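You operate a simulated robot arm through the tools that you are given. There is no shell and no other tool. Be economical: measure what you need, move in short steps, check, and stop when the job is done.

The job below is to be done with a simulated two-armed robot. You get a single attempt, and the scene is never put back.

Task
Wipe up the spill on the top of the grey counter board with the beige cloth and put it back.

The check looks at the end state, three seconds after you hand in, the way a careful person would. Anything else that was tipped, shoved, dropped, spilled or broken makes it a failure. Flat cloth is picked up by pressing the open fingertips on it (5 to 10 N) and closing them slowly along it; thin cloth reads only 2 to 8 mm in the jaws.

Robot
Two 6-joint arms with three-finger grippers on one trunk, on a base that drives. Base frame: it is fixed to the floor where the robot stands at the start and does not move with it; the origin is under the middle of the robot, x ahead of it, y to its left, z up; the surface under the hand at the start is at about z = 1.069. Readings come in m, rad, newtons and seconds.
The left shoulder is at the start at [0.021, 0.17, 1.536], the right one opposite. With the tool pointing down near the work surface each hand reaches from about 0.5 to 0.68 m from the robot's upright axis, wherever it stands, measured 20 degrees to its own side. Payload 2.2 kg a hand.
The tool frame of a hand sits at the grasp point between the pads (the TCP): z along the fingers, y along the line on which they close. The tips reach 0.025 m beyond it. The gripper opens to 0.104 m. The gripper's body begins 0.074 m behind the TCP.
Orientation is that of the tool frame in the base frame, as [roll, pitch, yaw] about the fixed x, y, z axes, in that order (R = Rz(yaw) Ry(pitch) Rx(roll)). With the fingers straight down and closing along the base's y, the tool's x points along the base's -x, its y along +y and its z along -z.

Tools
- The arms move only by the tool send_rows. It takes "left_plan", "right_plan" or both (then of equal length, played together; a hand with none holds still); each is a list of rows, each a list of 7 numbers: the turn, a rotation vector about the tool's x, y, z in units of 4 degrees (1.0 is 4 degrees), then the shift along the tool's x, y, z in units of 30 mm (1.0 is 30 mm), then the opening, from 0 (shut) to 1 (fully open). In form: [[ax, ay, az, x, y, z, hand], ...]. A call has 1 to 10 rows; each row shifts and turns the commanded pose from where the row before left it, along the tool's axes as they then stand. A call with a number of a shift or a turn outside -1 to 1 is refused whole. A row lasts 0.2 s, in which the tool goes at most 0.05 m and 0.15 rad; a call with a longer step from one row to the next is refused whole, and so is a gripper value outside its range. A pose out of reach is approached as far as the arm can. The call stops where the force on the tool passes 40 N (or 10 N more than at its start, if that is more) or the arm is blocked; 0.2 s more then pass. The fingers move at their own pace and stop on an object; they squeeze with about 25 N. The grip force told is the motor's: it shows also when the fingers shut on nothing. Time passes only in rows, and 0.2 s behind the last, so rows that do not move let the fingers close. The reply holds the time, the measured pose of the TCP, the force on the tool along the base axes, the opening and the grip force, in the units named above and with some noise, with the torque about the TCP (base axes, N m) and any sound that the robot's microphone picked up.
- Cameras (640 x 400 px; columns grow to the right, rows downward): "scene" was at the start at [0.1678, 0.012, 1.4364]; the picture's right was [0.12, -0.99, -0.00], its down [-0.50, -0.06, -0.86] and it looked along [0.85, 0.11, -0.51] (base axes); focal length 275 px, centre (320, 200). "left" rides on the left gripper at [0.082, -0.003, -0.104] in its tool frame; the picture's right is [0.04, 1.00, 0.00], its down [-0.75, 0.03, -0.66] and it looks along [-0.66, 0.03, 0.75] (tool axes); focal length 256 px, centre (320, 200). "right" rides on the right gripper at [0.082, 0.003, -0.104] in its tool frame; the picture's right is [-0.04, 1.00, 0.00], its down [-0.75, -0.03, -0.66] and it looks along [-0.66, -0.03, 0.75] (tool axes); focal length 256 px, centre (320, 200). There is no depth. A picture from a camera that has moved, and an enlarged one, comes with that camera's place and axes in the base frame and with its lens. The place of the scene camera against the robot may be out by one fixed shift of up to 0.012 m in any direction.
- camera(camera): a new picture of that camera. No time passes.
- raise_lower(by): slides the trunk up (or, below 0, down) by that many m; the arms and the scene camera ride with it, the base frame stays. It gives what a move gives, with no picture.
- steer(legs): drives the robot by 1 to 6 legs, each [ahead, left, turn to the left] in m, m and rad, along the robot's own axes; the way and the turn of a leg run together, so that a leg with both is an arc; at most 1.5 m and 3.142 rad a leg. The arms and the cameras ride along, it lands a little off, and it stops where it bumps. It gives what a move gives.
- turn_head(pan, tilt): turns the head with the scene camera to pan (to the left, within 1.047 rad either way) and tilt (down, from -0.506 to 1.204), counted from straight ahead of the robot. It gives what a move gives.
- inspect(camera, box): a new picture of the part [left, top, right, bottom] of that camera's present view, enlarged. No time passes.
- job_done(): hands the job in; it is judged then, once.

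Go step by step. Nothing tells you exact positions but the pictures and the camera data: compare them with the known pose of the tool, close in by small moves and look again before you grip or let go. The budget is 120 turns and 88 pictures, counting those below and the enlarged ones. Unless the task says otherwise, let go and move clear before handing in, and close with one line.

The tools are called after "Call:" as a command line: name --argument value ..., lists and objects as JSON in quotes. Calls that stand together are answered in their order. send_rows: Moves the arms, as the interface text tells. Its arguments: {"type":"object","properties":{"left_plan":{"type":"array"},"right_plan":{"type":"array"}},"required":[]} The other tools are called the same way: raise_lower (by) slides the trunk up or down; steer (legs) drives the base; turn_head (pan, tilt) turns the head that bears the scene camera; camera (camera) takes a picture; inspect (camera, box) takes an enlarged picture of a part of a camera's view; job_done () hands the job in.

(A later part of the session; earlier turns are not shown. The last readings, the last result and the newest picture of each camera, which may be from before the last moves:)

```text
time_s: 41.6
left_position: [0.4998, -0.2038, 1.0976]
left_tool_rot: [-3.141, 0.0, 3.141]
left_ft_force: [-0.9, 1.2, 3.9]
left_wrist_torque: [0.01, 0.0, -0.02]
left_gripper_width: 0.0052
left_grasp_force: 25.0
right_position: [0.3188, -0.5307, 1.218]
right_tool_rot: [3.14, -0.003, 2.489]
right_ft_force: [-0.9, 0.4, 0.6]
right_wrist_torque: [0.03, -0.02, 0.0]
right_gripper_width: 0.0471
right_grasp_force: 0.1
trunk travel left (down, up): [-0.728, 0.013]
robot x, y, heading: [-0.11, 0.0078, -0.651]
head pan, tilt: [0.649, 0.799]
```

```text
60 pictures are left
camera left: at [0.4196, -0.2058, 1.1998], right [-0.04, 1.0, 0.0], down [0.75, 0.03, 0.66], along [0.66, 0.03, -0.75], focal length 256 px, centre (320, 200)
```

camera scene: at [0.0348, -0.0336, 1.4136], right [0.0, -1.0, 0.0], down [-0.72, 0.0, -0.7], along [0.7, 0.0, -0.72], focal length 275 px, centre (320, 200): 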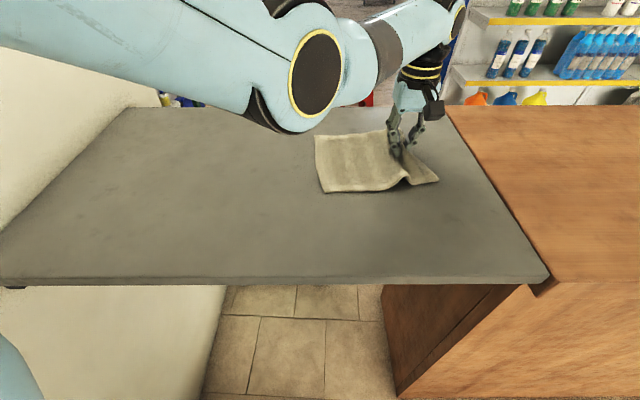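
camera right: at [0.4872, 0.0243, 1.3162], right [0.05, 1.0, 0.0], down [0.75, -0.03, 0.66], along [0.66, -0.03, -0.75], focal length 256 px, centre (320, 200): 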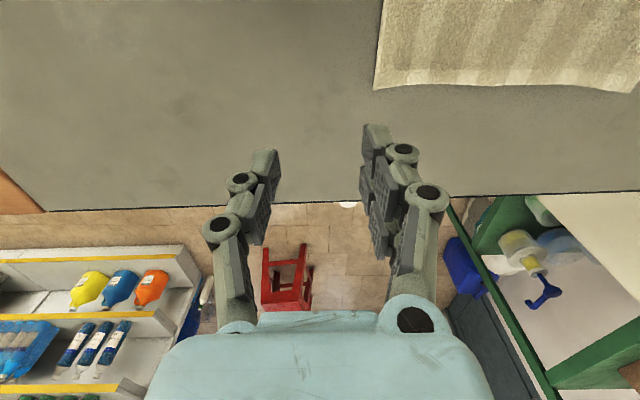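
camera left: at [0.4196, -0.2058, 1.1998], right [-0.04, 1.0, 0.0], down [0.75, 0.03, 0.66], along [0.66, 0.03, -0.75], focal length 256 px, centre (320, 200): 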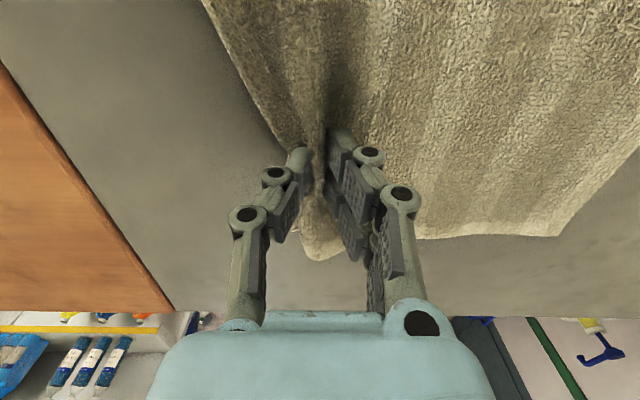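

The cloth now lies over the spill area, flat behind the hand. I release here, rise, and will regrip the other (left) edge to pull it back.

Call:
send_rows --left_plan '[[0, 0, 0, 0, 0, -0.03, 0.1], [0, 0, 0, 0, 0, -0.03, 0.2], [0, 0, 0, 0, 0, 0, 0.3], [0, 0, 0, 0, 0, 0, 0.45], [0, 0, 0, 0, 0, -0.3, 0.45], [0, 0, 0, 0, 0, -0.6, 0.45], [0, 0, 0, 0, 0.8, -0.2, 0.45], [0, 0, 0, 0, 1, 0, 0.45], [0, 0, 0, 0, 1, 0, 0.45], [0, 0, 0, 0, 1, 0, 0.45]]'

Call:
camera --camera "scene"

Call:
camera --camera "left"

```text
time_s: 43.8
left_position: [0.5029, -0.0882, 1.1318]
left_tool_rot: [-3.141, 0.0, 3.14]
left_ft_force: [0.0, 0.6, -0.5]
left_wrist_torque: [0.02, -0.01, 0.02]
left_gripper_width: 0.0466
left_grasp_force: 0.0
right_position: [0.3214, -0.5295, 1.2179]
right_tool_rot: [-3.14, -0.001, 2.491]
right_ft_force: [0.3, 0.4, 0.9]
right_wrist_torque: [-0.03, -0.01, 0.0]
right_gripper_width: 0.0469
right_grasp_force: 0.0
trunk travel left (down, up): [-0.728, 0.013]
robot x, y, heading: [-0.1106, 0.0102, -0.654]
head pan, tilt: [0.649, 0.799]
```

```text
59 pictures are left
camera scene: at [0.036, -0.0323, 1.4135], right [0.0, -1.0, 0.0], down [-0.72, 0.0, -0.7], along [0.7, 0.0, -0.72], focal length 275 px, centre (320, 200)
```

scene: 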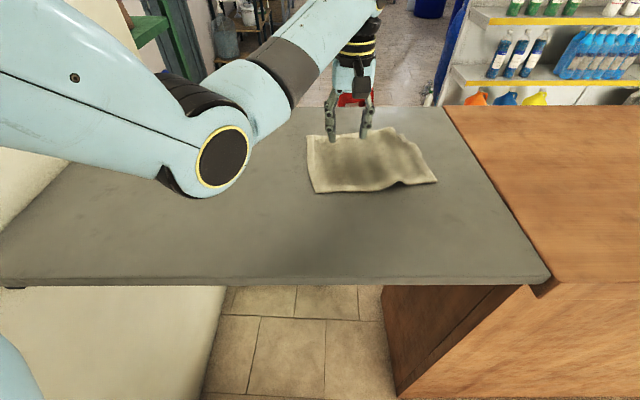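

```text
58 pictures are left
camera left: at [0.4212, -0.0915, 1.2347], right [-0.04, 1.0, 0.0], down [0.75, 0.03, 0.66], along [0.66, 0.02, -0.75], focal length 256 px, centre (320, 200)
```

left: 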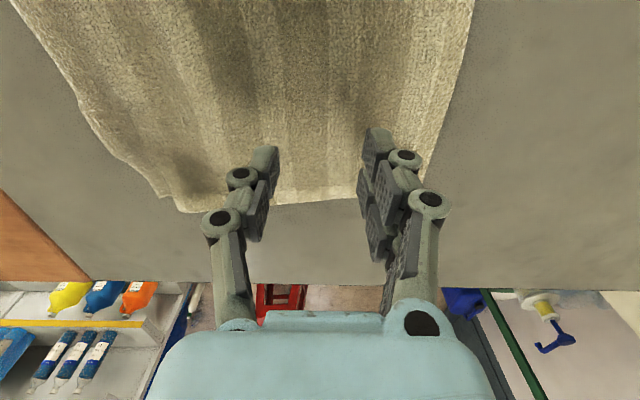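

The cloth lies flat with its left edge at y ≈ 0. I'll grip it 4 cm in from that edge.

Call:
send_rows --left_plan '[[0, 0, 0, 0.4, 0.8, 0, 0.45], [0, 0, 0, 0.4, 0.8, 0.2, 0.45], [0, 0, 0, 0, 0, 0.3, 0.45], [0, 0, 0, 0, 0, 0.3, 0.45], [0, 0, 0, 0, 0, 0.2, 0.45], [0, 0, 0, 0, 0, 0, 0.45]]'

Call:
send_rows --left_plan '[[0, 0, 0, 0, 0, 0.1, 0.45], [0, 0, 0, 0, 0, 0.05, 0.45], [0, 0, 0, 0, 0, 0, 0.45]]'

Call:
camera --camera "left"

```text
time_s: 45.2
left_position: [0.4779, -0.0436, 1.1033]
left_tool_rot: [3.139, 0.0, 3.14]
left_ft_force: [0.3, 0.4, 0.7]
left_wrist_torque: [0.0, 0.01, 0.01]
left_gripper_width: 0.047
left_grasp_force: 0.1
right_position: [0.3189, -0.5321, 1.2177]
right_tool_rot: [-3.141, -0.004, 2.491]
right_ft_force: [0.5, 0.2, -0.5]
right_wrist_torque: [-0.01, 0.03, -0.03]
right_gripper_width: 0.0469
right_grasp_force: 0.0
trunk travel left (down, up): [-0.728, 0.013]
robot x, y, heading: [-0.1071, 0.0071, -0.651]
head pan, tilt: [0.649, 0.799]
```

```text
time_s: 46.0
left_position: [0.4788, -0.0431, 1.0979]
left_tool_rot: [3.14, 0.0, 3.141]
left_ft_force: [-0.7, 0.1, 4.2]
left_wrist_torque: [0.04, -0.01, 0.02]
left_gripper_width: 0.0468
left_grasp_force: 0.0
right_position: [0.3205, -0.5314, 1.2184]
right_tool_rot: [-3.141, -0.002, 2.492]
right_ft_force: [-0.2, 0.0, 0.7]
right_wrist_torque: [0.02, -0.01, 0.0]
right_gripper_width: 0.0468
right_grasp_force: 0.0
trunk travel left (down, up): [-0.728, 0.013]
robot x, y, heading: [-0.1076, 0.0108, -0.651]
head pan, tilt: [0.649, 0.799]
```

```text
57 pictures are left
camera left: at [0.3973, -0.0452, 1.2001], right [-0.04, 1.0, 0.0], down [0.75, 0.03, 0.66], along [0.66, 0.03, -0.75], focal length 256 px, centre (320, 200)
```

left: 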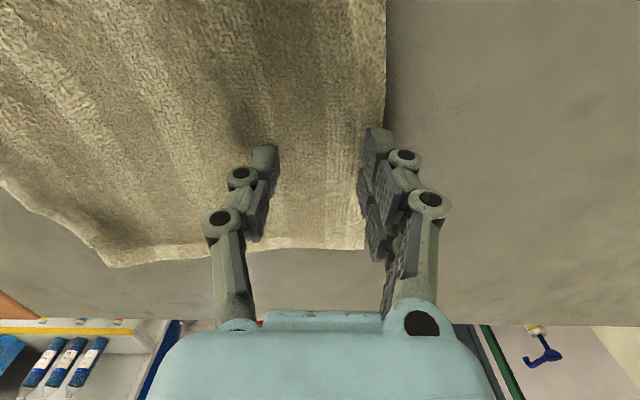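

Positioned just like the first grip; a touch more pressure and close slowly.

Call:
send_rows --left_plan '[[0, 0, 0, 0, 0, 0.04, 0.4], [0, 0, 0, 0, 0, 0, 0.35], [0, 0, 0, 0, 0, 0, 0.3], [0, 0, 0, 0, 0, 0, 0.25], [0, 0, 0, 0, 0, 0, 0.2], [0, 0, 0, 0, 0, 0, 0.15], [0, 0, 0, 0, 0, 0, 0.1], [0, 0, 0, 0, 0, 0, 0.05], [0, 0, 0, 0, 0, 0, 0], [0, 0, 0, 0, 0, 0, 0]]'

Call:
camera --camera "left"

```text
time_s: 48.2
left_position: [0.4784, -0.0426, 1.0976]
left_tool_rot: [-3.142, 0.0, 3.139]
left_ft_force: [-0.7, -0.7, 9.3]
left_wrist_torque: [-0.01, 0.03, -0.04]
left_gripper_width: 0.0056
left_grasp_force: 24.6
right_position: [0.3199, -0.5311, 1.2179]
right_tool_rot: [-3.141, -0.002, 2.491]
right_ft_force: [0.7, 1.2, -0.3]
right_wrist_torque: [0.02, 0.0, 0.03]
right_gripper_width: 0.0467
right_grasp_force: 0.0
trunk travel left (down, up): [-0.728, 0.013]
robot x, y, heading: [-0.1104, 0.0108, -0.651]
head pan, tilt: [0.649, 0.799]
```

```text
56 pictures are left
camera left: at [0.3965, -0.0454, 1.1993], right [-0.04, 1.0, 0.0], down [0.75, 0.03, 0.66], along [0.66, 0.03, -0.75], focal length 256 px, centre (320, 200)
```

left: 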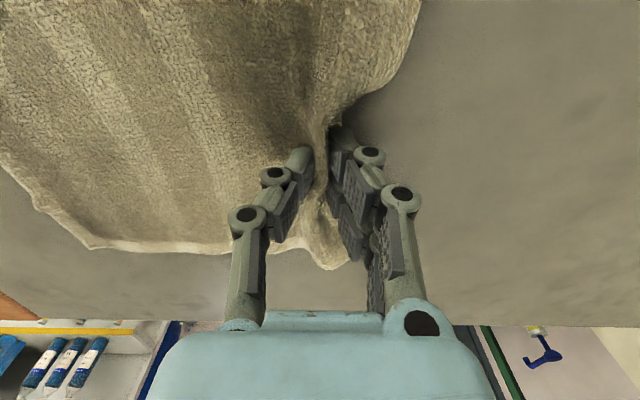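

Gripped (5.6 mm). I drag it back to the left about 20 cm, then look at the spill area.

Call:
send_rows --left_plan '[[0, 0, 0, 0, 0, -0.2, 0], [0, 0, 0, 0, 0.4, -0.1, 0], [0, 0, 0, 0, 0.8, 0, 0], [0, 0, 0, 0, 0.8, 0, 0], [0, 0, 0, 0, 0.8, 0, 0], [0, 0, 0, 0, 0.8, 0, 0], [0, 0, 0, 0, 0.8, 0, 0], [0, 0, 0, 0, 0.8, 0, 0], [0, 0, 0, 0, 0.8, 0, 0], [0, 0, 0, 0, 0.6, 0, 0]]'

Call:
camera --camera "scene"

Call:
inspect --camera "scene" --box '[300, 100, 460, 200]'

```text
time_s: 50.4
left_position: [0.4797, 0.1573, 1.1063]
left_tool_rot: [3.141, -0.001, 3.141]
left_ft_force: [0.1, -0.4, -0.3]
left_wrist_torque: [-0.04, -0.03, 0.03]
left_gripper_width: 0.0052
left_grasp_force: 25.3
right_position: [0.3192, -0.5303, 1.2181]
right_tool_rot: [3.141, -0.001, 2.493]
right_ft_force: [0.5, 0.6, -0.1]
right_wrist_torque: [-0.01, 0.01, -0.03]
right_gripper_width: 0.0468
right_grasp_force: 0.1
trunk travel left (down, up): [-0.728, 0.013]
robot x, y, heading: [-0.1115, 0.0105, -0.655]
head pan, tilt: [0.649, 0.799]
```

```text
55 pictures are left
camera scene: at [0.0358, -0.0331, 1.4135], right [0.0, -1.0, 0.0], down [-0.72, 0.0, -0.7], along [0.7, 0.0, -0.72], focal length 275 px, centre (320, 200)
```

scene: 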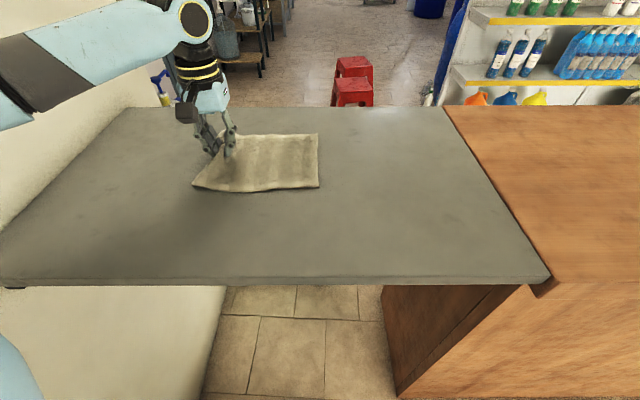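

```text
4.00 times, centred on (380, 150) of scene
camera zoom: at [0.0358, -0.0331, 1.4135], right [0.0, -1.0, 0.0], down [-0.72, 0.0, -0.7], along [0.7, 0.0, -0.72], focal length 1100 px, centre (80, 400)
```

zoom: 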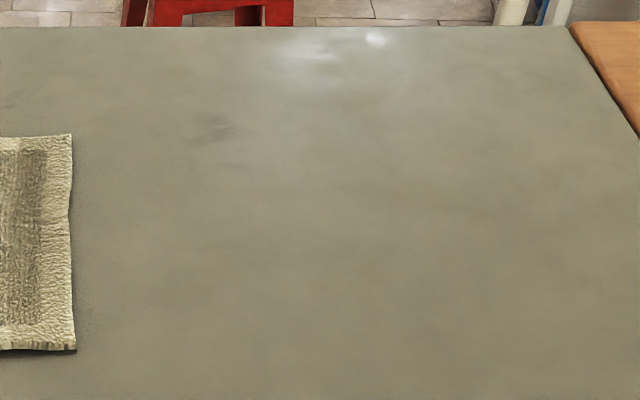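

The spill area looks clean. The cloth needs about 10.5 cm more to the left to sit where it was; I drag it there.

Call:
send_rows --left_plan '[[0, 0, 0, 0, 0.7, 0, 0], [0, 0, 0, 0, 0.7, 0, 0], [0, 0, 0, 0, 0.7, 0, 0], [0, 0, 0, 0, 0.7, 0, 0], [0, 0, 0, 0, 0.75, 0, 0], [0, 0, 0, 0, 0, 0, 0]]'

Call:
camera --camera "scene"

Call:
camera --camera "left"

```text
time_s: 51.8
left_position: [0.4749, 0.2372, 1.1025]
left_tool_rot: [3.139, -0.02, -3.107]
left_ft_force: [2.1, -7.2, -3.9]
left_wrist_torque: [0.52, 0.14, -0.04]
left_gripper_width: 0.0052
left_grasp_force: 25.5
right_position: [0.3831, -0.5779, 1.2426]
right_tool_rot: [3.121, 0.098, 2.517]
right_ft_force: [2.2, -1.7, 0.3]
right_wrist_torque: [0.11, 0.2, -0.01]
right_gripper_width: 0.0467
right_grasp_force: 0.0
trunk travel left (down, up): [-0.728, 0.013]
robot x, y, heading: [-0.1198, -0.0062, -0.624]
head pan, tilt: [0.649, 0.799]
```

```text
53 pictures are left
camera scene: at [0.0588, -0.0788, 1.4112], right [0.03, -1.0, -0.03], down [-0.73, 0.0, -0.68], along [0.68, 0.04, -0.73], focal length 275 px, centre (320, 200)
```

scene: 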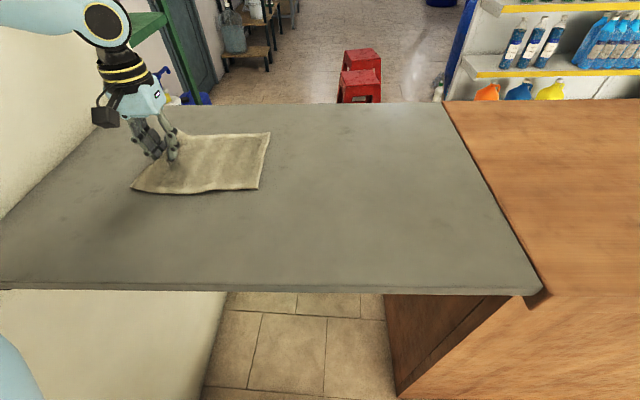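

```text
52 pictures are left
camera left: at [0.3956, 0.2332, 1.2063], right [-0.07, 1.0, 0.0], down [0.76, 0.05, 0.64], along [0.64, 0.05, -0.77], focal length 256 px, centre (320, 200)
```

left: 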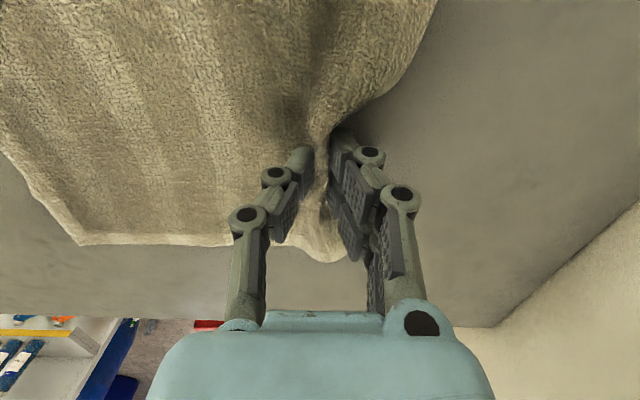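

The robot has tilted slightly: the left elbow seems to be pushing on the wall. I'll ease the hand back right away and check.

Call:
send_rows --left_plan '[[0, 0, 0, 0, -0.4, 0, 0], [0, 0, 0, 0, -0.4, 0, 0], [0, 0, 0, 0, -0.4, 0, 0], [0, 0, 0, 0, 0, 0, 0], [0, 0, 0, 0, 0, 0, 0]]'

Call:
camera --camera "scene"

```text
time_s: 52.1
left_position: [0.4458, 0.2415, 1.1079]
left_tool_rot: [3.118, -0.056, -3.082]
left_ft_force: [-7.4, 11.9, -2.8]
left_wrist_torque: [-1.09, -0.72, 0.07]
left_gripper_width: 0.005
left_grasp_force: 25.2
right_position: [0.4624, -0.6073, 1.3806]
right_tool_rot: [3.079, 0.45, 2.521]
right_ft_force: [-0.8, 5.7, -7.8]
right_wrist_torque: [-0.63, -0.27, -0.21]
right_gripper_width: 0.0468
right_grasp_force: 0.2
trunk travel left (down, up): [-0.728, 0.013]
robot x, y, heading: [-0.1231, -0.0199, -0.6]
head pan, tilt: [0.649, 0.799]
stopped in row 1 (left hand): the arm was blocked; the commanded pose is now the measured one
```

```text
51 pictures are left
camera scene: at [0.0577, -0.0826, 1.4129], right [0.05, -1.0, -0.02], down [-0.73, -0.02, -0.68], along [0.68, 0.05, -0.73], focal length 275 px, centre (320, 200)
```

scene: 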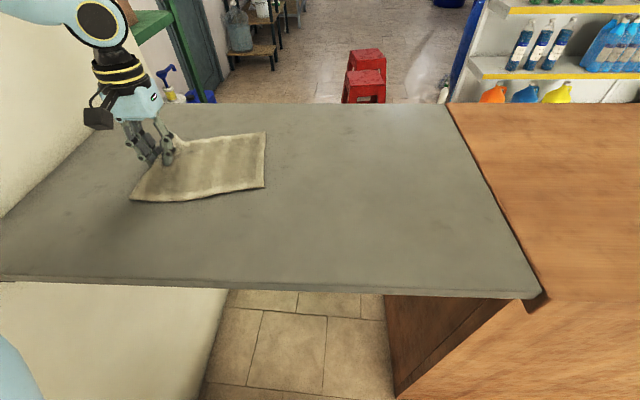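

The robot is unsettled; I'll hold still a moment and read the state again.

Call:
send_rows --left_plan '[[0, 0, 0, 0, 0, 0, 0]]'

Call:
camera --camera "right"

Call:
turn_head --pan 1.04 --tilt 0.6

Call:
camera --camera "scene"

```text
time_s: 52.4
left_position: [0.4379, 0.2367, 1.1022]
left_tool_rot: [3.129, -0.026, -3.124]
left_ft_force: [-0.4, -0.5, 0.7]
left_wrist_torque: [0.07, -0.06, 0.02]
left_gripper_width: 0.0053
left_grasp_force: 25.1
right_position: [0.4615, -0.6244, 1.5166]
right_tool_rot: [3.027, 0.724, 2.465]
right_ft_force: [-2.9, -1.1, -7.2]
right_wrist_torque: [-0.11, -0.44, 0.14]
right_gripper_width: 0.0471
right_grasp_force: 0.2
trunk travel left (down, up): [-0.728, 0.013]
robot x, y, heading: [-0.1196, -0.0155, -0.63]
head pan, tilt: [0.649, 0.799]
stopped in row 1 (left hand): the arm was blocked; the commanded pose is now the measured one
```

```text
50 pictures are left
camera right: at [0.3563, -0.5495, 1.5382], right [0.59, 0.8, 0.11], down [0.04, -0.17, 0.99], along [0.81, -0.57, -0.13], focal length 256 px, centre (320, 200)
```

right: 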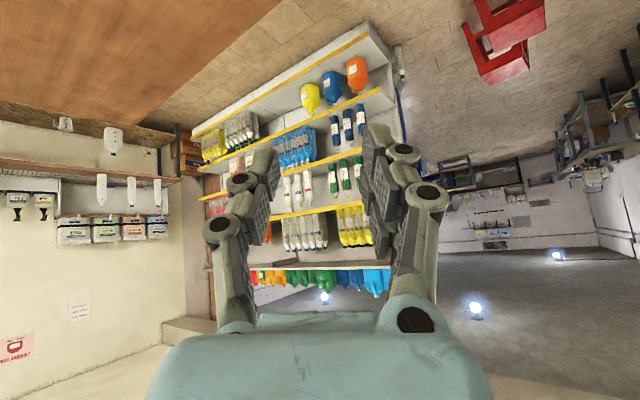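

```text
time_s: 53.3
left_position: [0.4452, 0.2329, 1.1104]
left_tool_rot: [3.121, -0.026, -3.132]
left_ft_force: [0.0, 0.7, -0.3]
left_wrist_torque: [0.04, 0.05, 0.04]
left_gripper_width: 0.0054
left_grasp_force: 24.6
right_position: [0.4299, -0.6226, 1.4263]
right_tool_rot: [3.059, 0.546, 2.466]
right_ft_force: [1.6, -0.1, 0.3]
right_wrist_torque: [0.02, 0.07, 0.0]
right_gripper_width: 0.0471
right_grasp_force: 0.0
trunk travel left (down, up): [-0.728, 0.013]
robot x, y, heading: [-0.1208, -0.0063, -0.648]
head pan, tilt: [1.04, 0.6]
```

```text
49 pictures are left
camera scene: at [0.0378, -0.0407, 1.43], right [0.39, -0.92, -0.02], down [-0.53, -0.2, -0.83], along [0.76, 0.33, -0.56], focal length 275 px, centre (320, 200)
```

scene: 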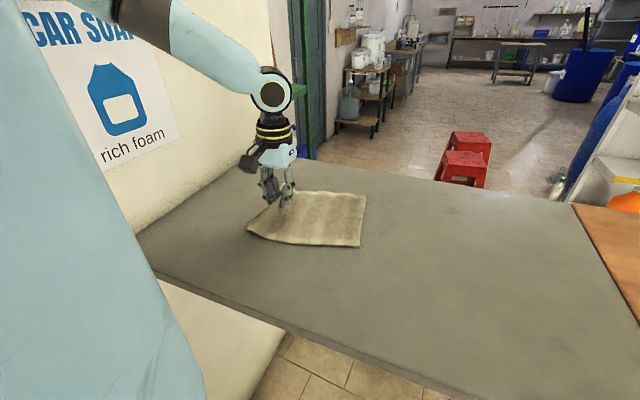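

Forces are back to zero. I release the cloth here and bring the hand up and away from the wall, then reassess the layout.

Call:
send_rows --left_plan '[[0, 0, 0, 0, 0, 0, 0.15], [0, 0, 0, 0, 0, 0, 0.3], [0, 0, 0, 0, 0, 0, 0.45], [0, 0, 0, 0, 0, 0, 0.45]]'

Call:
camera --camera "left"

```text
time_s: 54.5
left_position: [0.4446, 0.2317, 1.1115]
left_tool_rot: [3.122, -0.02, 3.136]
left_ft_force: [0.3, 0.0, 0.5]
left_wrist_torque: [0.01, 0.01, -0.03]
left_gripper_width: 0.0465
left_grasp_force: 0.1
right_position: [0.4229, -0.6242, 1.4437]
right_tool_rot: [3.053, 0.581, 2.454]
right_ft_force: [-0.2, 0.6, -1.9]
right_wrist_torque: [-0.07, -0.1, -0.02]
right_gripper_width: 0.0466
right_grasp_force: 0.1
trunk travel left (down, up): [-0.728, 0.013]
robot x, y, heading: [-0.1175, -0.0075, -0.656]
head pan, tilt: [1.04, 0.6]
stopped in row 4 (left hand): the arm was blocked; the commanded pose is now the measured one
```

```text
48 pictures are left
camera left: at [0.3645, 0.2259, 1.2144], right [-0.04, 1.0, 0.02], down [0.77, 0.02, 0.64], along [0.64, 0.04, -0.77], focal length 256 px, centre (320, 200)
```

left: 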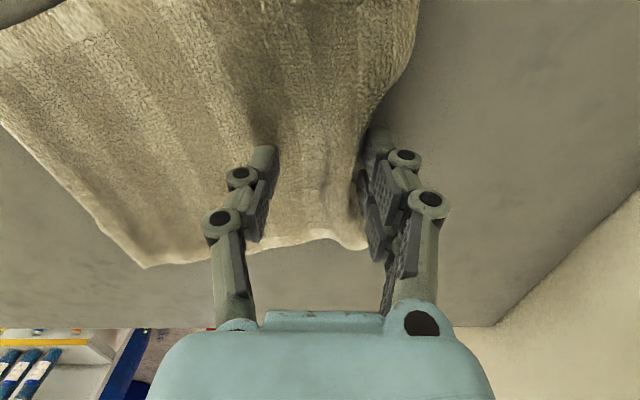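

The cloth has been let go; the arm is still marked as blocked, probably the elbow at the wall. I lift the hand out of the cloth first.

Call:
send_rows --left_plan '[[0, 0, 0, 0, 0, -0.3, 0.45], [0, 0, 0, 0, 0, -0.3, 0.45], [0, 0, 0, 0, 0, -0.3, 0.45]]'

Call:
turn_head --pan 1.04 --tilt 0.0

Call:
camera --camera "scene"

Call:
turn_head --pan -0.6 --tilt 0.3

Call:
camera --camera "scene"

```text
time_s: 55.3
left_position: [0.4387, 0.2175, 1.1189]
left_tool_rot: [3.127, -0.027, -3.133]
left_ft_force: [0.3, -0.4, 0.0]
left_wrist_torque: [0.0, 0.0, 0.02]
left_gripper_width: 0.047
left_grasp_force: 0.0
left hand out of reach, approached as far as the arm can: row 1, 2, 3
right_position: [0.4257, -0.6215, 1.4279]
right_tool_rot: [3.062, 0.547, 2.466]
right_ft_force: [0.5, 0.8, -0.4]
right_wrist_torque: [0.01, -0.02, -0.04]
right_gripper_width: 0.0466
right_grasp_force: 0.0
trunk travel left (down, up): [-0.728, 0.013]
robot x, y, heading: [-0.1193, -0.0136, -0.648]
head pan, tilt: [1.04, 0.6]
```

```text
time_s: 56.3
left_position: [0.4398, 0.2169, 1.1232]
left_tool_rot: [3.123, -0.019, 3.135]
left_ft_force: [-0.3, 0.1, 0.1]
left_wrist_torque: [0.01, -0.05, 0.02]
left_gripper_width: 0.0468
left_grasp_force: 0.0
right_position: [0.4098, -0.6241, 1.4268]
right_tool_rot: [3.054, 0.543, 2.449]
right_ft_force: [-0.8, -0.1, -1.8]
right_wrist_torque: [-0.01, -0.04, 0.02]
right_gripper_width: 0.0469
right_grasp_force: 0.0
trunk travel left (down, up): [-0.728, 0.013]
robot x, y, heading: [-0.1111, -0.0002, -0.654]
head pan, tilt: [1.04, 0.0]
```

```text
47 pictures are left
camera scene: at [0.0298, -0.0367, 1.4854], right [0.37, -0.93, -0.01], down [0.0, 0.02, -1.0], along [0.93, 0.37, 0.01], focal length 275 px, centre (320, 200)
```

scene: 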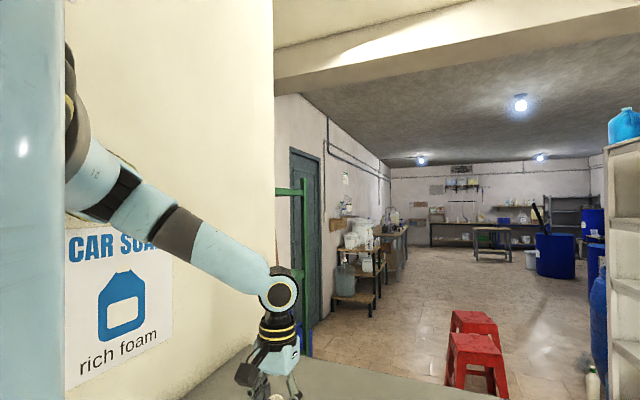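

```text
time_s: 58.0
left_position: [0.4414, 0.2211, 1.1228]
left_tool_rot: [3.122, -0.023, -3.137]
left_ft_force: [0.4, -0.3, -0.5]
left_wrist_torque: [0.0, 0.01, 0.02]
left_gripper_width: 0.0469
left_grasp_force: 0.1
right_position: [0.4224, -0.621, 1.4234]
right_tool_rot: [3.058, 0.54, 2.464]
right_ft_force: [-0.4, 0.1, -0.1]
right_wrist_torque: [-0.02, 0.01, -0.03]
right_gripper_width: 0.0465
right_grasp_force: 0.1
trunk travel left (down, up): [-0.728, 0.013]
robot x, y, heading: [-0.1157, -0.0048, -0.644]
head pan, tilt: [-0.6, 0.3]
```

```text
46 pictures are left
camera scene: at [-0.0186, -0.1614, 1.4556], right [-0.95, -0.32, 0.0], down [-0.1, 0.3, -0.95], along [0.3, -0.9, -0.31], focal length 275 px, centre (320, 200)
```

scene: 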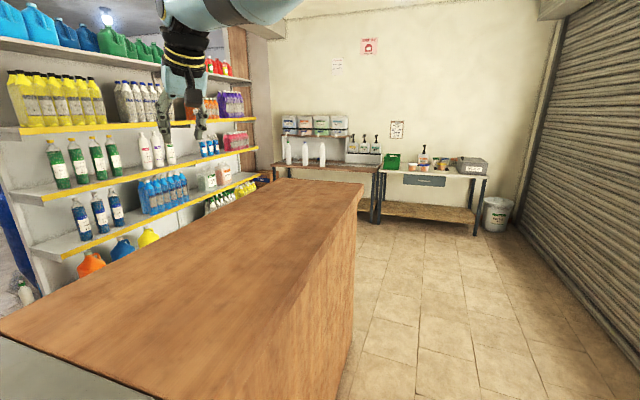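

The left arm has flipped to an elbow-high posture close to the wall. I'll check whether the fingers are clear of the cloth before moving the base.

Call:
camera --camera "left"

Call:
turn_head --pan 0.8 --tilt 0.75

Call:
camera --camera "scene"

```text
45 pictures are left
camera left: at [0.3619, 0.2153, 1.2265], right [-0.04, 1.0, 0.02], down [0.77, 0.02, 0.64], along [0.64, 0.04, -0.77], focal length 256 px, centre (320, 200)
```

left: 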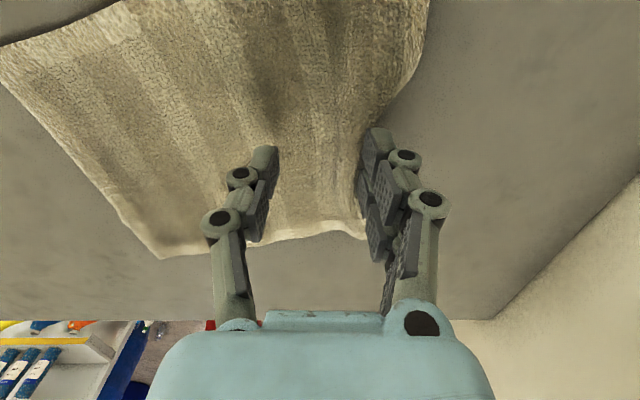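

```text
time_s: 59.5
left_position: [0.4401, 0.2209, 1.1196]
left_tool_rot: [3.124, -0.024, -3.128]
left_ft_force: [0.2, 0.2, -0.4]
left_wrist_torque: [0.01, -0.01, 0.01]
left_gripper_width: 0.047
left_grasp_force: 0.1
right_position: [0.4374, -0.6215, 1.4425]
right_tool_rot: [3.054, 0.582, 2.471]
right_ft_force: [0.3, 0.5, 0.4]
right_wrist_torque: [0.05, 0.07, 0.03]
right_gripper_width: 0.0468
right_grasp_force: 0.2
trunk travel left (down, up): [-0.728, 0.013]
robot x, y, heading: [-0.1139, -0.0113, -0.639]
head pan, tilt: [0.799, 0.75]
```

```text
44 pictures are left
camera scene: at [0.0376, -0.0618, 1.4168], right [0.16, -0.99, -0.02], down [-0.68, -0.1, -0.73], along [0.72, 0.13, -0.68], focal length 275 px, centre (320, 200)
```

scene: 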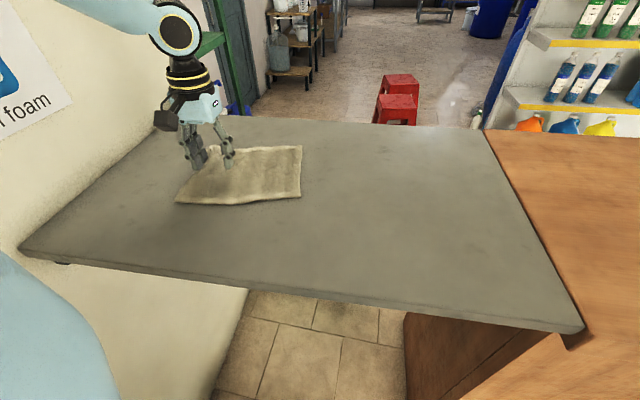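

The fingers look just clear of the cloth. I'll try moving the hand up and forward, away from the cramped posture.

Call:
send_rows --left_plan '[[0, 0, 0, -0.2, 0, -0.5, 0.45], [0, 0, 0, -0.2, 0, -0.5, 0.45], [0, 0, 0, -0.4, -0.3, -0.5, 0.45], [0, 0, 0, -0.6, -0.3, -0.5, 0.45], [0, 0, 0, -0.6, -0.3, -0.3, 0.45]]'

Call:
camera --camera "scene"

```text
time_s: 60.7
left_position: [0.497, 0.2055, 1.1758]
left_tool_rot: [3.141, -0.024, -3.14]
left_ft_force: [-0.5, 1.2, -0.2]
left_wrist_torque: [-0.05, -0.01, -0.01]
left_gripper_width: 0.0467
left_grasp_force: 0.2
left hand out of reach, approached as far as the arm can: row 1, 2
right_position: [0.4205, -0.5909, 1.4319]
right_tool_rot: [3.077, 0.544, 2.473]
right_ft_force: [-0.2, 0.7, -0.4]
right_wrist_torque: [-0.05, 0.05, -0.02]
right_gripper_width: 0.0468
right_grasp_force: 0.1
trunk travel left (down, up): [-0.728, 0.013]
robot x, y, heading: [-0.1137, -0.0073, -0.646]
head pan, tilt: [0.799, 0.75]
```

```text
43 pictures are left
camera scene: at [0.033, -0.0299, 1.4172], right [0.15, -0.99, 0.0], down [-0.67, -0.1, -0.73], along [0.72, 0.11, -0.68], focal length 275 px, centre (320, 200)
```

scene: 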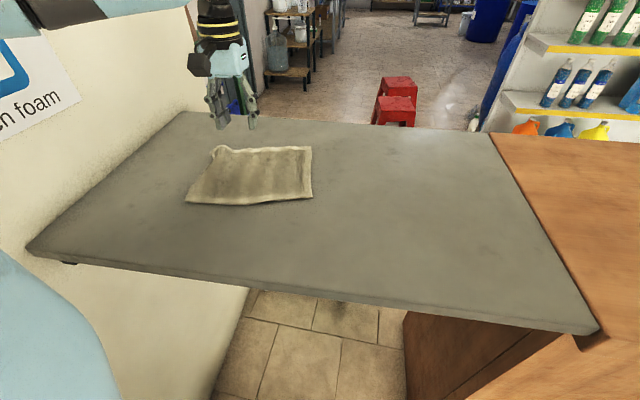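

The hand is free and the robot level again. The cloth is nearly back but its left edge is rumpled and about 5 cm off; I'll tidy it from a better stance. First I swing the hand to the right so it clears the wall when I turn the base.

Call:
send_rows --left_plan '[[0, 0, 0, -0.2, -1, 0, 0.45], [0, 0, 0, -0.2, -1, 0, 0.45], [0, 0, 0, -0.2, -1, 0, 0.45], [0, 0, 0, -0.1, -1, 0, 0.45], [0, 0, 0, 0, -1, 0, 0.45], [0, 0, 0, 0, -1, 0, 0.45], [0, 0, 0, 0, -1, 0, 0.45], [0, 0, 0, 0, -1, 0, 0.45]]'

Call:
camera --camera "scene"

```text
time_s: 62.5
left_position: [0.5196, -0.0424, 1.1692]
left_tool_rot: [3.136, -0.023, -3.139]
left_ft_force: [-0.7, 0.5, 0.7]
left_wrist_torque: [0.02, -0.02, 0.01]
left_gripper_width: 0.0468
left_grasp_force: 0.1
left hand out of reach, approached as far as the arm can: row 6
right_position: [0.4164, -0.6001, 1.4297]
right_tool_rot: [3.073, 0.545, 2.468]
right_ft_force: [-0.5, -0.7, 0.1]
right_wrist_torque: [0.04, 0.0, 0.03]
right_gripper_width: 0.0467
right_grasp_force: 0.0
trunk travel left (down, up): [-0.728, 0.013]
robot x, y, heading: [-0.1157, -0.0057, -0.645]
head pan, tilt: [0.799, 0.75]
```

```text
42 pictures are left
camera scene: at [0.0315, -0.0371, 1.4174], right [0.15, -0.99, 0.0], down [-0.67, -0.1, -0.73], along [0.72, 0.11, -0.68], focal length 275 px, centre (320, 200)
```

scene: 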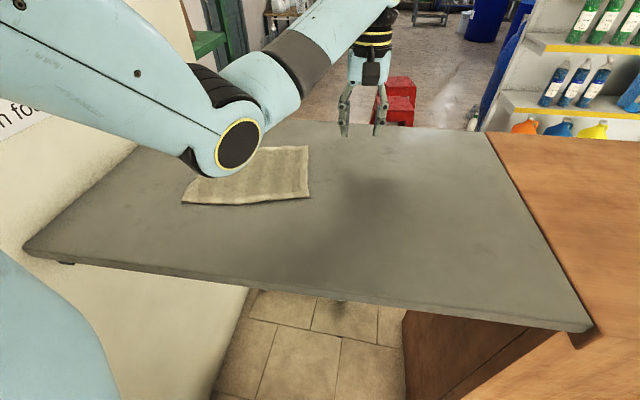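

Arm posture is normal again. I continue to the right and pre-rotate the wrist for the base turn.

Call:
send_rows --left_plan '[[0, 0, 0, 0, -0.9, -0.1, 0.45], [0, 0, 0, 0, -0.9, -0.1, 0.45], [0, 0, 0, 0, -0.9, -0.1, 0.45], [0, 0, 0, 0, -0.9, -0.1, 0.45], [0, 0, 0, 0, -0.9, 0, 0.45], [0, 0, 0, 0, -0.9, 0, 0.45]]'

Call:
send_rows --left_plan '[[0, 0, 0.92, 0, 0, 0, 0.45], [0, 0, 0.92, 0, 0, 0, 0.45], [0, 0, 0.92, 0, 0, 0, 0.45], [0, 0, 0.92, 0, 0, 0, 0.45], [0, 0, 0.92, 0, 0, 0, 0.45], [0, 0, 0.92, 0, 0, 0, 0.45], [0, 0, 0.92, 0, 0, 0, 0.45], [0, 0, 0.92, 0, 0, 0, 0.45], [0, 0, 0.92, 0, 0, 0, 0.45], [0, 0, 0.92, 0, 0, 0, 0.45]]'

```text
time_s: 63.9
left_position: [0.5221, -0.2033, 1.1799]
left_tool_rot: [3.137, -0.02, -3.138]
left_ft_force: [0.1, 0.1, 0.2]
left_wrist_torque: [0.05, 0.03, -0.01]
left_gripper_width: 0.0467
left_grasp_force: 0.0
right_position: [0.4175, -0.5984, 1.4307]
right_tool_rot: [3.072, 0.544, 2.468]
right_ft_force: [0.3, -0.3, 0.2]
right_wrist_torque: [0.0, 0.03, 0.01]
right_gripper_width: 0.0469
right_grasp_force: 0.0
trunk travel left (down, up): [-0.728, 0.013]
robot x, y, heading: [-0.1171, -0.0012, -0.651]
head pan, tilt: [0.799, 0.75]
```

```text
time_s: 66.1
left_position: [0.5224, -0.2027, 1.1809]
left_tool_rot: [-3.132, -0.021, 2.498]
left_ft_force: [0.5, -0.1, 0.0]
left_wrist_torque: [0.01, 0.0, -0.03]
left_gripper_width: 0.047
left_grasp_force: 0.0
right_position: [0.418, -0.5975, 1.4324]
right_tool_rot: [3.075, 0.544, 2.467]
right_ft_force: [0.5, -0.3, -0.8]
right_wrist_torque: [-0.01, 0.0, 0.0]
right_gripper_width: 0.0467
right_grasp_force: 0.0
trunk travel left (down, up): [-0.728, 0.013]
robot x, y, heading: [-0.1159, -0.0043, -0.652]
head pan, tilt: [0.799, 0.75]
```

Ready: I turn back to facing straight ahead and then shift slightly left and back.

Call:
steer --legs '[[0, 0, 0.65]]'

Call:
turn_head --pan 0.1 --tilt 0.75

Call:
camera --camera "scene"

Call:
inspect --camera "scene" --box '[300, 90, 500, 215]'

```text
time_s: 68.3
left_position: [0.5096, 0.225, 1.1813]
left_tool_rot: [-3.132, -0.02, -3.127]
left_ft_force: [-0.9, -0.4, 0.5]
left_wrist_torque: [0.02, 0.01, -0.01]
left_gripper_width: 0.0469
left_grasp_force: 0.0
right_position: [0.6684, -0.1508, 1.4313]
right_tool_rot: [3.074, 0.545, 3.123]
right_ft_force: [0.3, 0.3, -0.7]
right_wrist_torque: [-0.05, -0.01, 0.01]
right_gripper_width: 0.0468
right_grasp_force: 0.0
trunk travel left (down, up): [-0.728, 0.013]
robot x, y, heading: [-0.1179, -0.0076, 0.01]
head pan, tilt: [0.799, 0.75]
```

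```text
time_s: 69.4
left_position: [0.5093, 0.2245, 1.1814]
left_tool_rot: [-3.129, -0.019, -3.13]
left_ft_force: [-0.7, 0.3, -0.2]
left_wrist_torque: [-0.03, -0.01, 0.03]
left_gripper_width: 0.0468
left_grasp_force: 0.1
right_position: [0.6681, -0.1516, 1.4314]
right_tool_rot: [3.072, 0.547, 3.124]
right_ft_force: [-0.1, 0.5, 0.4]
right_wrist_torque: [0.04, 0.0, -0.03]
right_gripper_width: 0.0466
right_grasp_force: 0.0
trunk travel left (down, up): [-0.728, 0.013]
robot x, y, heading: [-0.1156, -0.0079, 0.008]
head pan, tilt: [0.099, 0.75]
```

```text
41 pictures are left
camera scene: at [0.0466, 0.0037, 1.4174], right [0.1, -0.99, 0.0], down [-0.68, -0.07, -0.73], along [0.73, 0.08, -0.68], focal length 275 px, centre (320, 200)
```

scene: 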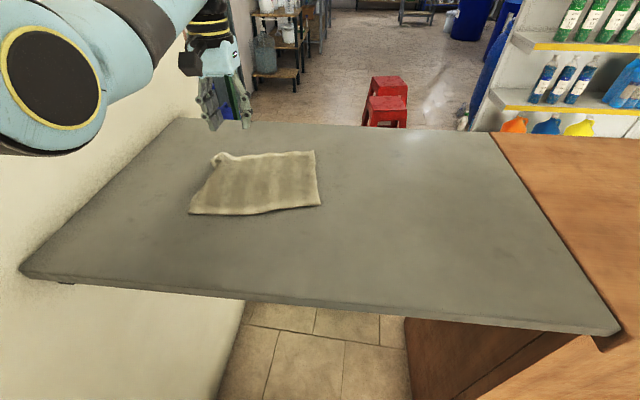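

```text
3.20 times, centred on (400, 152) of scene
camera zoom: at [0.0466, 0.0037, 1.4174], right [0.1, -0.99, 0.0], down [-0.68, -0.07, -0.73], along [0.73, 0.08, -0.68], focal length 880 px, centre (64, 352)
```

zoom: 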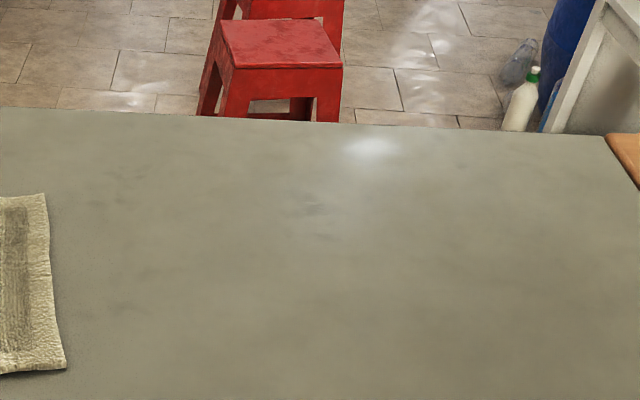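

The spill is gone and the board hasn't moved. From this stance the elbow is well clear of the wall; I bring the hand over the cloth's left edge, near (0.455, 0.24).

Call:
send_rows --left_plan '[[0, 0, 0, 0.4, 0.1, 0.2, 0.45], [0, 0, 0, 0.4, 0.1, 0.3, 0.45], [0, 0, 0, 0.4, 0.1, 0.4, 0.45], [0, 0, 0, 0.4, 0.1, 0.4, 0.45], [0, 0, 0, 0.2, 0.1, 0.2, 0.45]]'

Call:
camera --camera "left"

Call:
camera --camera "scene"

```text
time_s: 70.6
left_position: [0.454, 0.2397, 1.1371]
left_tool_rot: [-3.13, -0.02, -3.13]
left_ft_force: [0.3, -0.6, -0.1]
left_wrist_torque: [-0.01, 0.0, 0.04]
left_gripper_width: 0.047
left_grasp_force: 0.1
right_position: [0.6686, -0.1513, 1.4318]
right_tool_rot: [3.073, 0.547, 3.123]
right_ft_force: [0.0, -0.1, 0.0]
right_wrist_torque: [0.02, 0.01, 0.0]
right_gripper_width: 0.0469
right_grasp_force: 0.1
trunk travel left (down, up): [-0.728, 0.013]
robot x, y, heading: [-0.1141, -0.0039, 0.007]
head pan, tilt: [0.099, 0.75]
```

```text
39 pictures are left
camera left: at [0.3746, 0.2376, 1.241], right [-0.05, 1.0, -0.01], down [0.77, 0.05, 0.64], along [0.64, 0.03, -0.77], focal length 256 px, centre (320, 200)
```

left: 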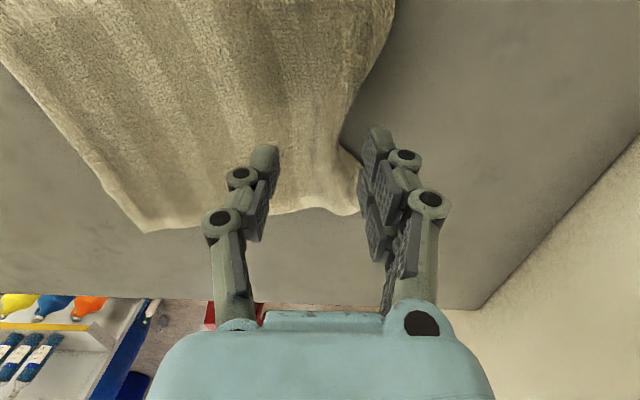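

```text
38 pictures are left
camera scene: at [0.0465, 0.0038, 1.4174], right [0.1, -0.99, 0.0], down [-0.68, -0.07, -0.73], along [0.73, 0.08, -0.68], focal length 275 px, centre (320, 200)
```

scene: 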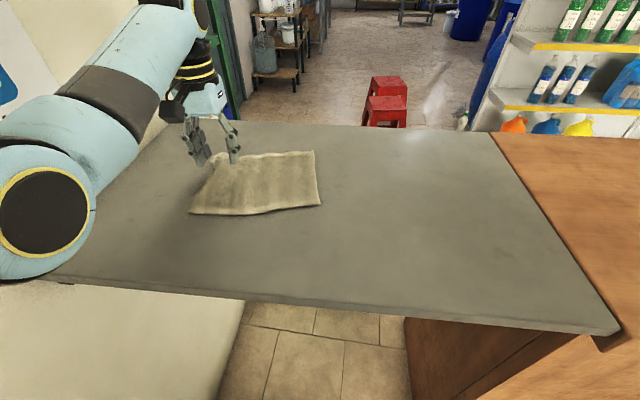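

The cloth's left edge here is at y ≈ 0.262, so I centre the grip at y ≈ 0.223 and lower.

Call:
send_rows --left_plan '[[0, 0, 0, 0, -0.5, 0.2, 0.45], [0, 0, 0, 0, 0, 0.4, 0.45], [0, 0, 0, 0, 0, 0.4, 0.45], [0, 0, 0, 0, 0, 0.15, 0.45], [0, 0, 0, 0, 0, 0, 0.45]]'

Call:
camera --camera "left"

Call:
camera --camera "scene"

```text
time_s: 71.8
left_position: [0.4549, 0.2234, 1.1036]
left_tool_rot: [-3.13, -0.018, -3.129]
left_ft_force: [0.7, 0.5, 1.6]
left_wrist_torque: [0.06, 0.03, 0.0]
left_gripper_width: 0.0467
left_grasp_force: 0.2
right_position: [0.6686, -0.1518, 1.431]
right_tool_rot: [3.072, 0.546, 3.122]
right_ft_force: [0.2, 0.3, 1.1]
right_wrist_torque: [0.0, -0.01, -0.02]
right_gripper_width: 0.0469
right_grasp_force: 0.1
trunk travel left (down, up): [-0.728, 0.013]
robot x, y, heading: [-0.114, -0.0063, 0.009]
head pan, tilt: [0.099, 0.75]
```

```text
37 pictures are left
camera left: at [0.3747, 0.2215, 1.2065], right [-0.05, 1.0, -0.01], down [0.77, 0.05, 0.64], along [0.64, 0.03, -0.77], focal length 256 px, centre (320, 200)
```

left: 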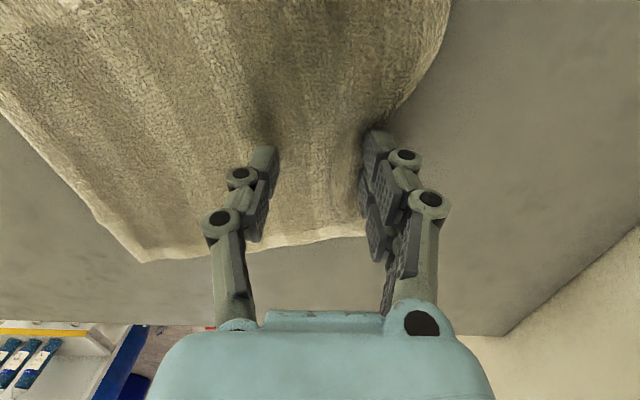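

```text
36 pictures are left
camera scene: at [0.0464, 0.0038, 1.4175], right [0.1, -0.99, 0.0], down [-0.68, -0.07, -0.73], along [0.73, 0.08, -0.68], focal length 275 px, centre (320, 200)
```

scene: 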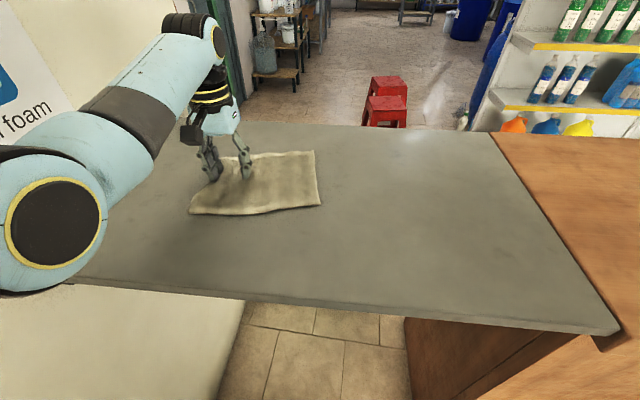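

Good placement on the edge. Press a bit more, then close slowly.

Call:
send_rows --left_plan '[[0, 0, 0, 0, 0, 0.1, 0.45], [0, 0, 0, 0, 0, 0.07, 0.45], [0, 0, 0, 0, 0, 0, 0.45]]'

```text
time_s: 72.6
left_position: [0.4544, 0.2239, 1.098]
left_tool_rot: [-3.13, -0.016, -3.127]
left_ft_force: [1.6, 2.9, 13.5]
left_wrist_torque: [0.41, -0.01, 0.01]
left_gripper_width: 0.0482
left_grasp_force: 3.2
right_position: [0.6675, -0.1508, 1.433]
right_tool_rot: [3.073, 0.546, 3.122]
right_ft_force: [-0.1, 0.1, -0.1]
right_wrist_torque: [-0.01, -0.04, 0.01]
right_gripper_width: 0.0467
right_grasp_force: 0.1
trunk travel left (down, up): [-0.728, 0.013]
robot x, y, heading: [-0.1186, -0.0044, 0.001]
head pan, tilt: [0.099, 0.75]
```

Call:
send_rows --left_plan '[[0, 0, 0, 0, 0, -0.05, 0.4], [0, 0, 0, 0, 0, 0, 0.35], [0, 0, 0, 0, 0, 0, 0.3], [0, 0, 0, 0, 0, 0, 0.25], [0, 0, 0, 0, 0, 0, 0.2], [0, 0, 0, 0, 0, 0, 0.15], [0, 0, 0, 0, 0, 0, 0.1], [0, 0, 0, 0, 0, 0, 0.05], [0, 0, 0, 0, 0, 0, 0], [0, 0, 0, 0, 0, 0, 0]]'

Call:
camera --camera "left"

```text
time_s: 74.8
left_position: [0.4547, 0.2238, 1.0999]
left_tool_rot: [-3.132, -0.018, -3.127]
left_ft_force: [2.2, 2.8, 15.1]
left_wrist_torque: [0.1, -0.02, 0.07]
left_gripper_width: 0.0088
left_grasp_force: 25.3
right_position: [0.6666, -0.151, 1.4329]
right_tool_rot: [3.074, 0.547, 3.121]
right_ft_force: [-0.9, 0.4, -0.9]
right_wrist_torque: [0.0, 0.03, -0.01]
right_gripper_width: 0.0469
right_grasp_force: 0.1
trunk travel left (down, up): [-0.728, 0.013]
robot x, y, heading: [-0.1121, -0.0037, 0.007]
head pan, tilt: [0.099, 0.75]
```

```text
35 pictures are left
camera left: at [0.3743, 0.2216, 1.2035], right [-0.05, 1.0, -0.01], down [0.76, 0.05, 0.64], along [0.64, 0.03, -0.77], focal length 256 px, centre (320, 200)
```

left: 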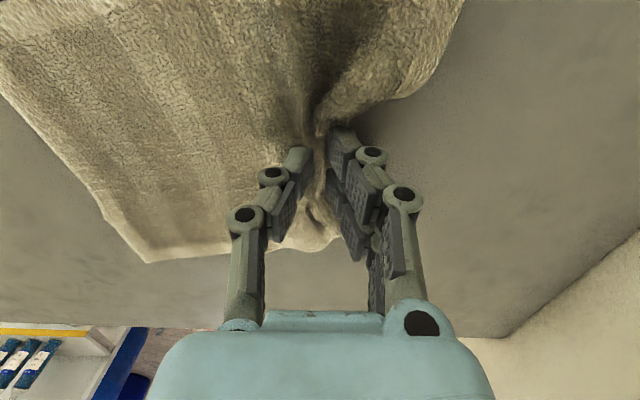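

Grip reads 8.8 mm, likely with the edge tucked under. I lift this side a bit so the edge can drop free, moving it towards its old place.

Call:
send_rows --left_plan '[[0, 0, 0, 0, 0, -0.5, 0], [0, 0, 0, -0.2, 0.2, -0.6, 0], [0, 0, 0, -0.3, 0.3, -0.6, 0], [0, 0, 0, -0.3, 0.3, -0.6, 0], [0, 0, 0, -0.3, 0.2, 0, 0], [0, 0, 0, 0, 0, 0, 0]]'

Call:
camera --camera "scene"

Call:
camera --camera "left"

```text
time_s: 76.2
left_position: [0.4888, 0.2562, 1.1652]
left_tool_rot: [-3.131, -0.02, -3.131]
left_ft_force: [0.6, 0.3, -0.7]
left_wrist_torque: [-0.03, -0.02, 0.03]
left_gripper_width: 0.0084
left_grasp_force: 25.3
right_position: [0.6675, -0.1519, 1.4316]
right_tool_rot: [3.073, 0.547, 3.12]
right_ft_force: [0.7, -0.2, 0.2]
right_wrist_torque: [-0.01, -0.01, -0.01]
right_gripper_width: 0.0468
right_grasp_force: 0.1
trunk travel left (down, up): [-0.728, 0.013]
robot x, y, heading: [-0.1137, -0.0069, 0.002]
head pan, tilt: [0.099, 0.75]
```

```text
34 pictures are left
camera scene: at [0.0465, 0.0035, 1.4174], right [0.1, -0.99, 0.0], down [-0.68, -0.07, -0.73], along [0.73, 0.08, -0.68], focal length 275 px, centre (320, 200)
```

scene: 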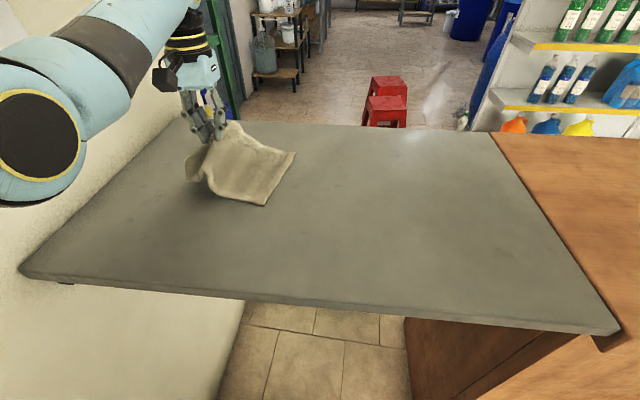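

```text
33 pictures are left
camera left: at [0.4082, 0.2538, 1.2698], right [-0.05, 1.0, -0.01], down [0.77, 0.05, 0.64], along [0.64, 0.03, -0.77], focal length 256 px, centre (320, 200)
```

left: 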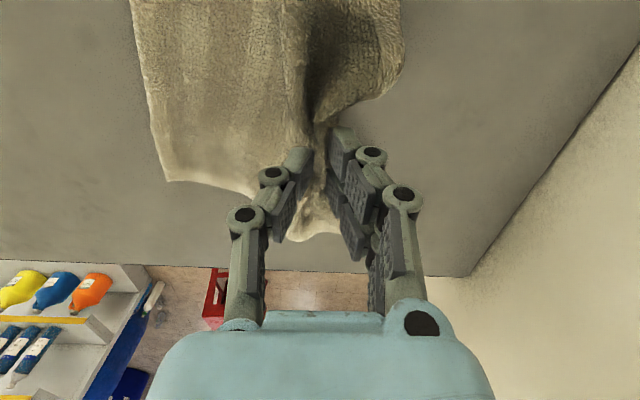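

Lifting pulled the right edge 5 cm too far left. I'll lay this side down while moving slightly right so the flap falls outward, and afterwards pull the right edge flat into place.

Call:
send_rows --left_plan '[[0, 0, 0, 0, 0, 0.4, 0], [0, 0, 0, 0, -0.1, 0.4, 0], [0, 0, 0, 0, -0.3, 0.4, 0], [0, 0, 0, 0, -0.4, 0.4, 0], [0, 0, 0, 0, -0.4, 0.35, 0], [0, 0, 0, 0, 0, 0, 0]]'

Call:
camera --camera "left"

Call:
camera --camera "scene"

```text
time_s: 77.6
left_position: [0.4865, 0.2184, 1.1096]
left_tool_rot: [-3.129, -0.019, -3.129]
left_ft_force: [0.3, -0.3, 1.4]
left_wrist_torque: [-0.02, 0.01, 0.04]
left_gripper_width: 0.0085
left_grasp_force: 25.0
right_position: [0.6672, -0.1509, 1.4323]
right_tool_rot: [3.073, 0.547, 3.121]
right_ft_force: [-0.7, -0.1, -0.4]
right_wrist_torque: [-0.02, 0.0, -0.02]
right_gripper_width: 0.047
right_grasp_force: 0.1
trunk travel left (down, up): [-0.728, 0.013]
robot x, y, heading: [-0.1147, -0.0082, 0.004]
head pan, tilt: [0.099, 0.75]
```

```text
32 pictures are left
camera left: at [0.4075, 0.2162, 1.2129], right [-0.05, 1.0, -0.01], down [0.77, 0.05, 0.64], along [0.64, 0.03, -0.77], focal length 256 px, centre (320, 200)
```

left: 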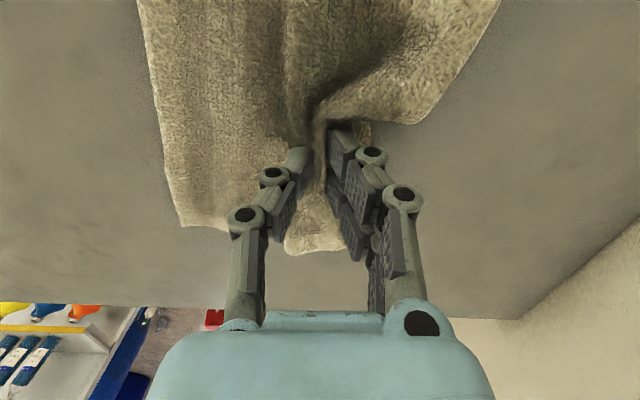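

```text
31 pictures are left
camera scene: at [0.0464, 0.0039, 1.4175], right [0.1, -0.99, 0.0], down [-0.68, -0.07, -0.73], along [0.73, 0.08, -0.68], focal length 275 px, centre (320, 200)
```

scene: 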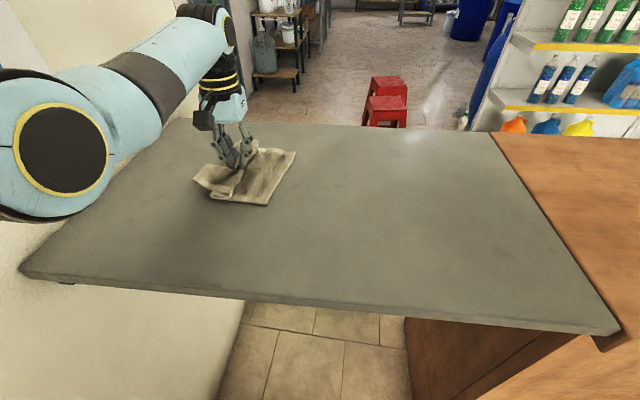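

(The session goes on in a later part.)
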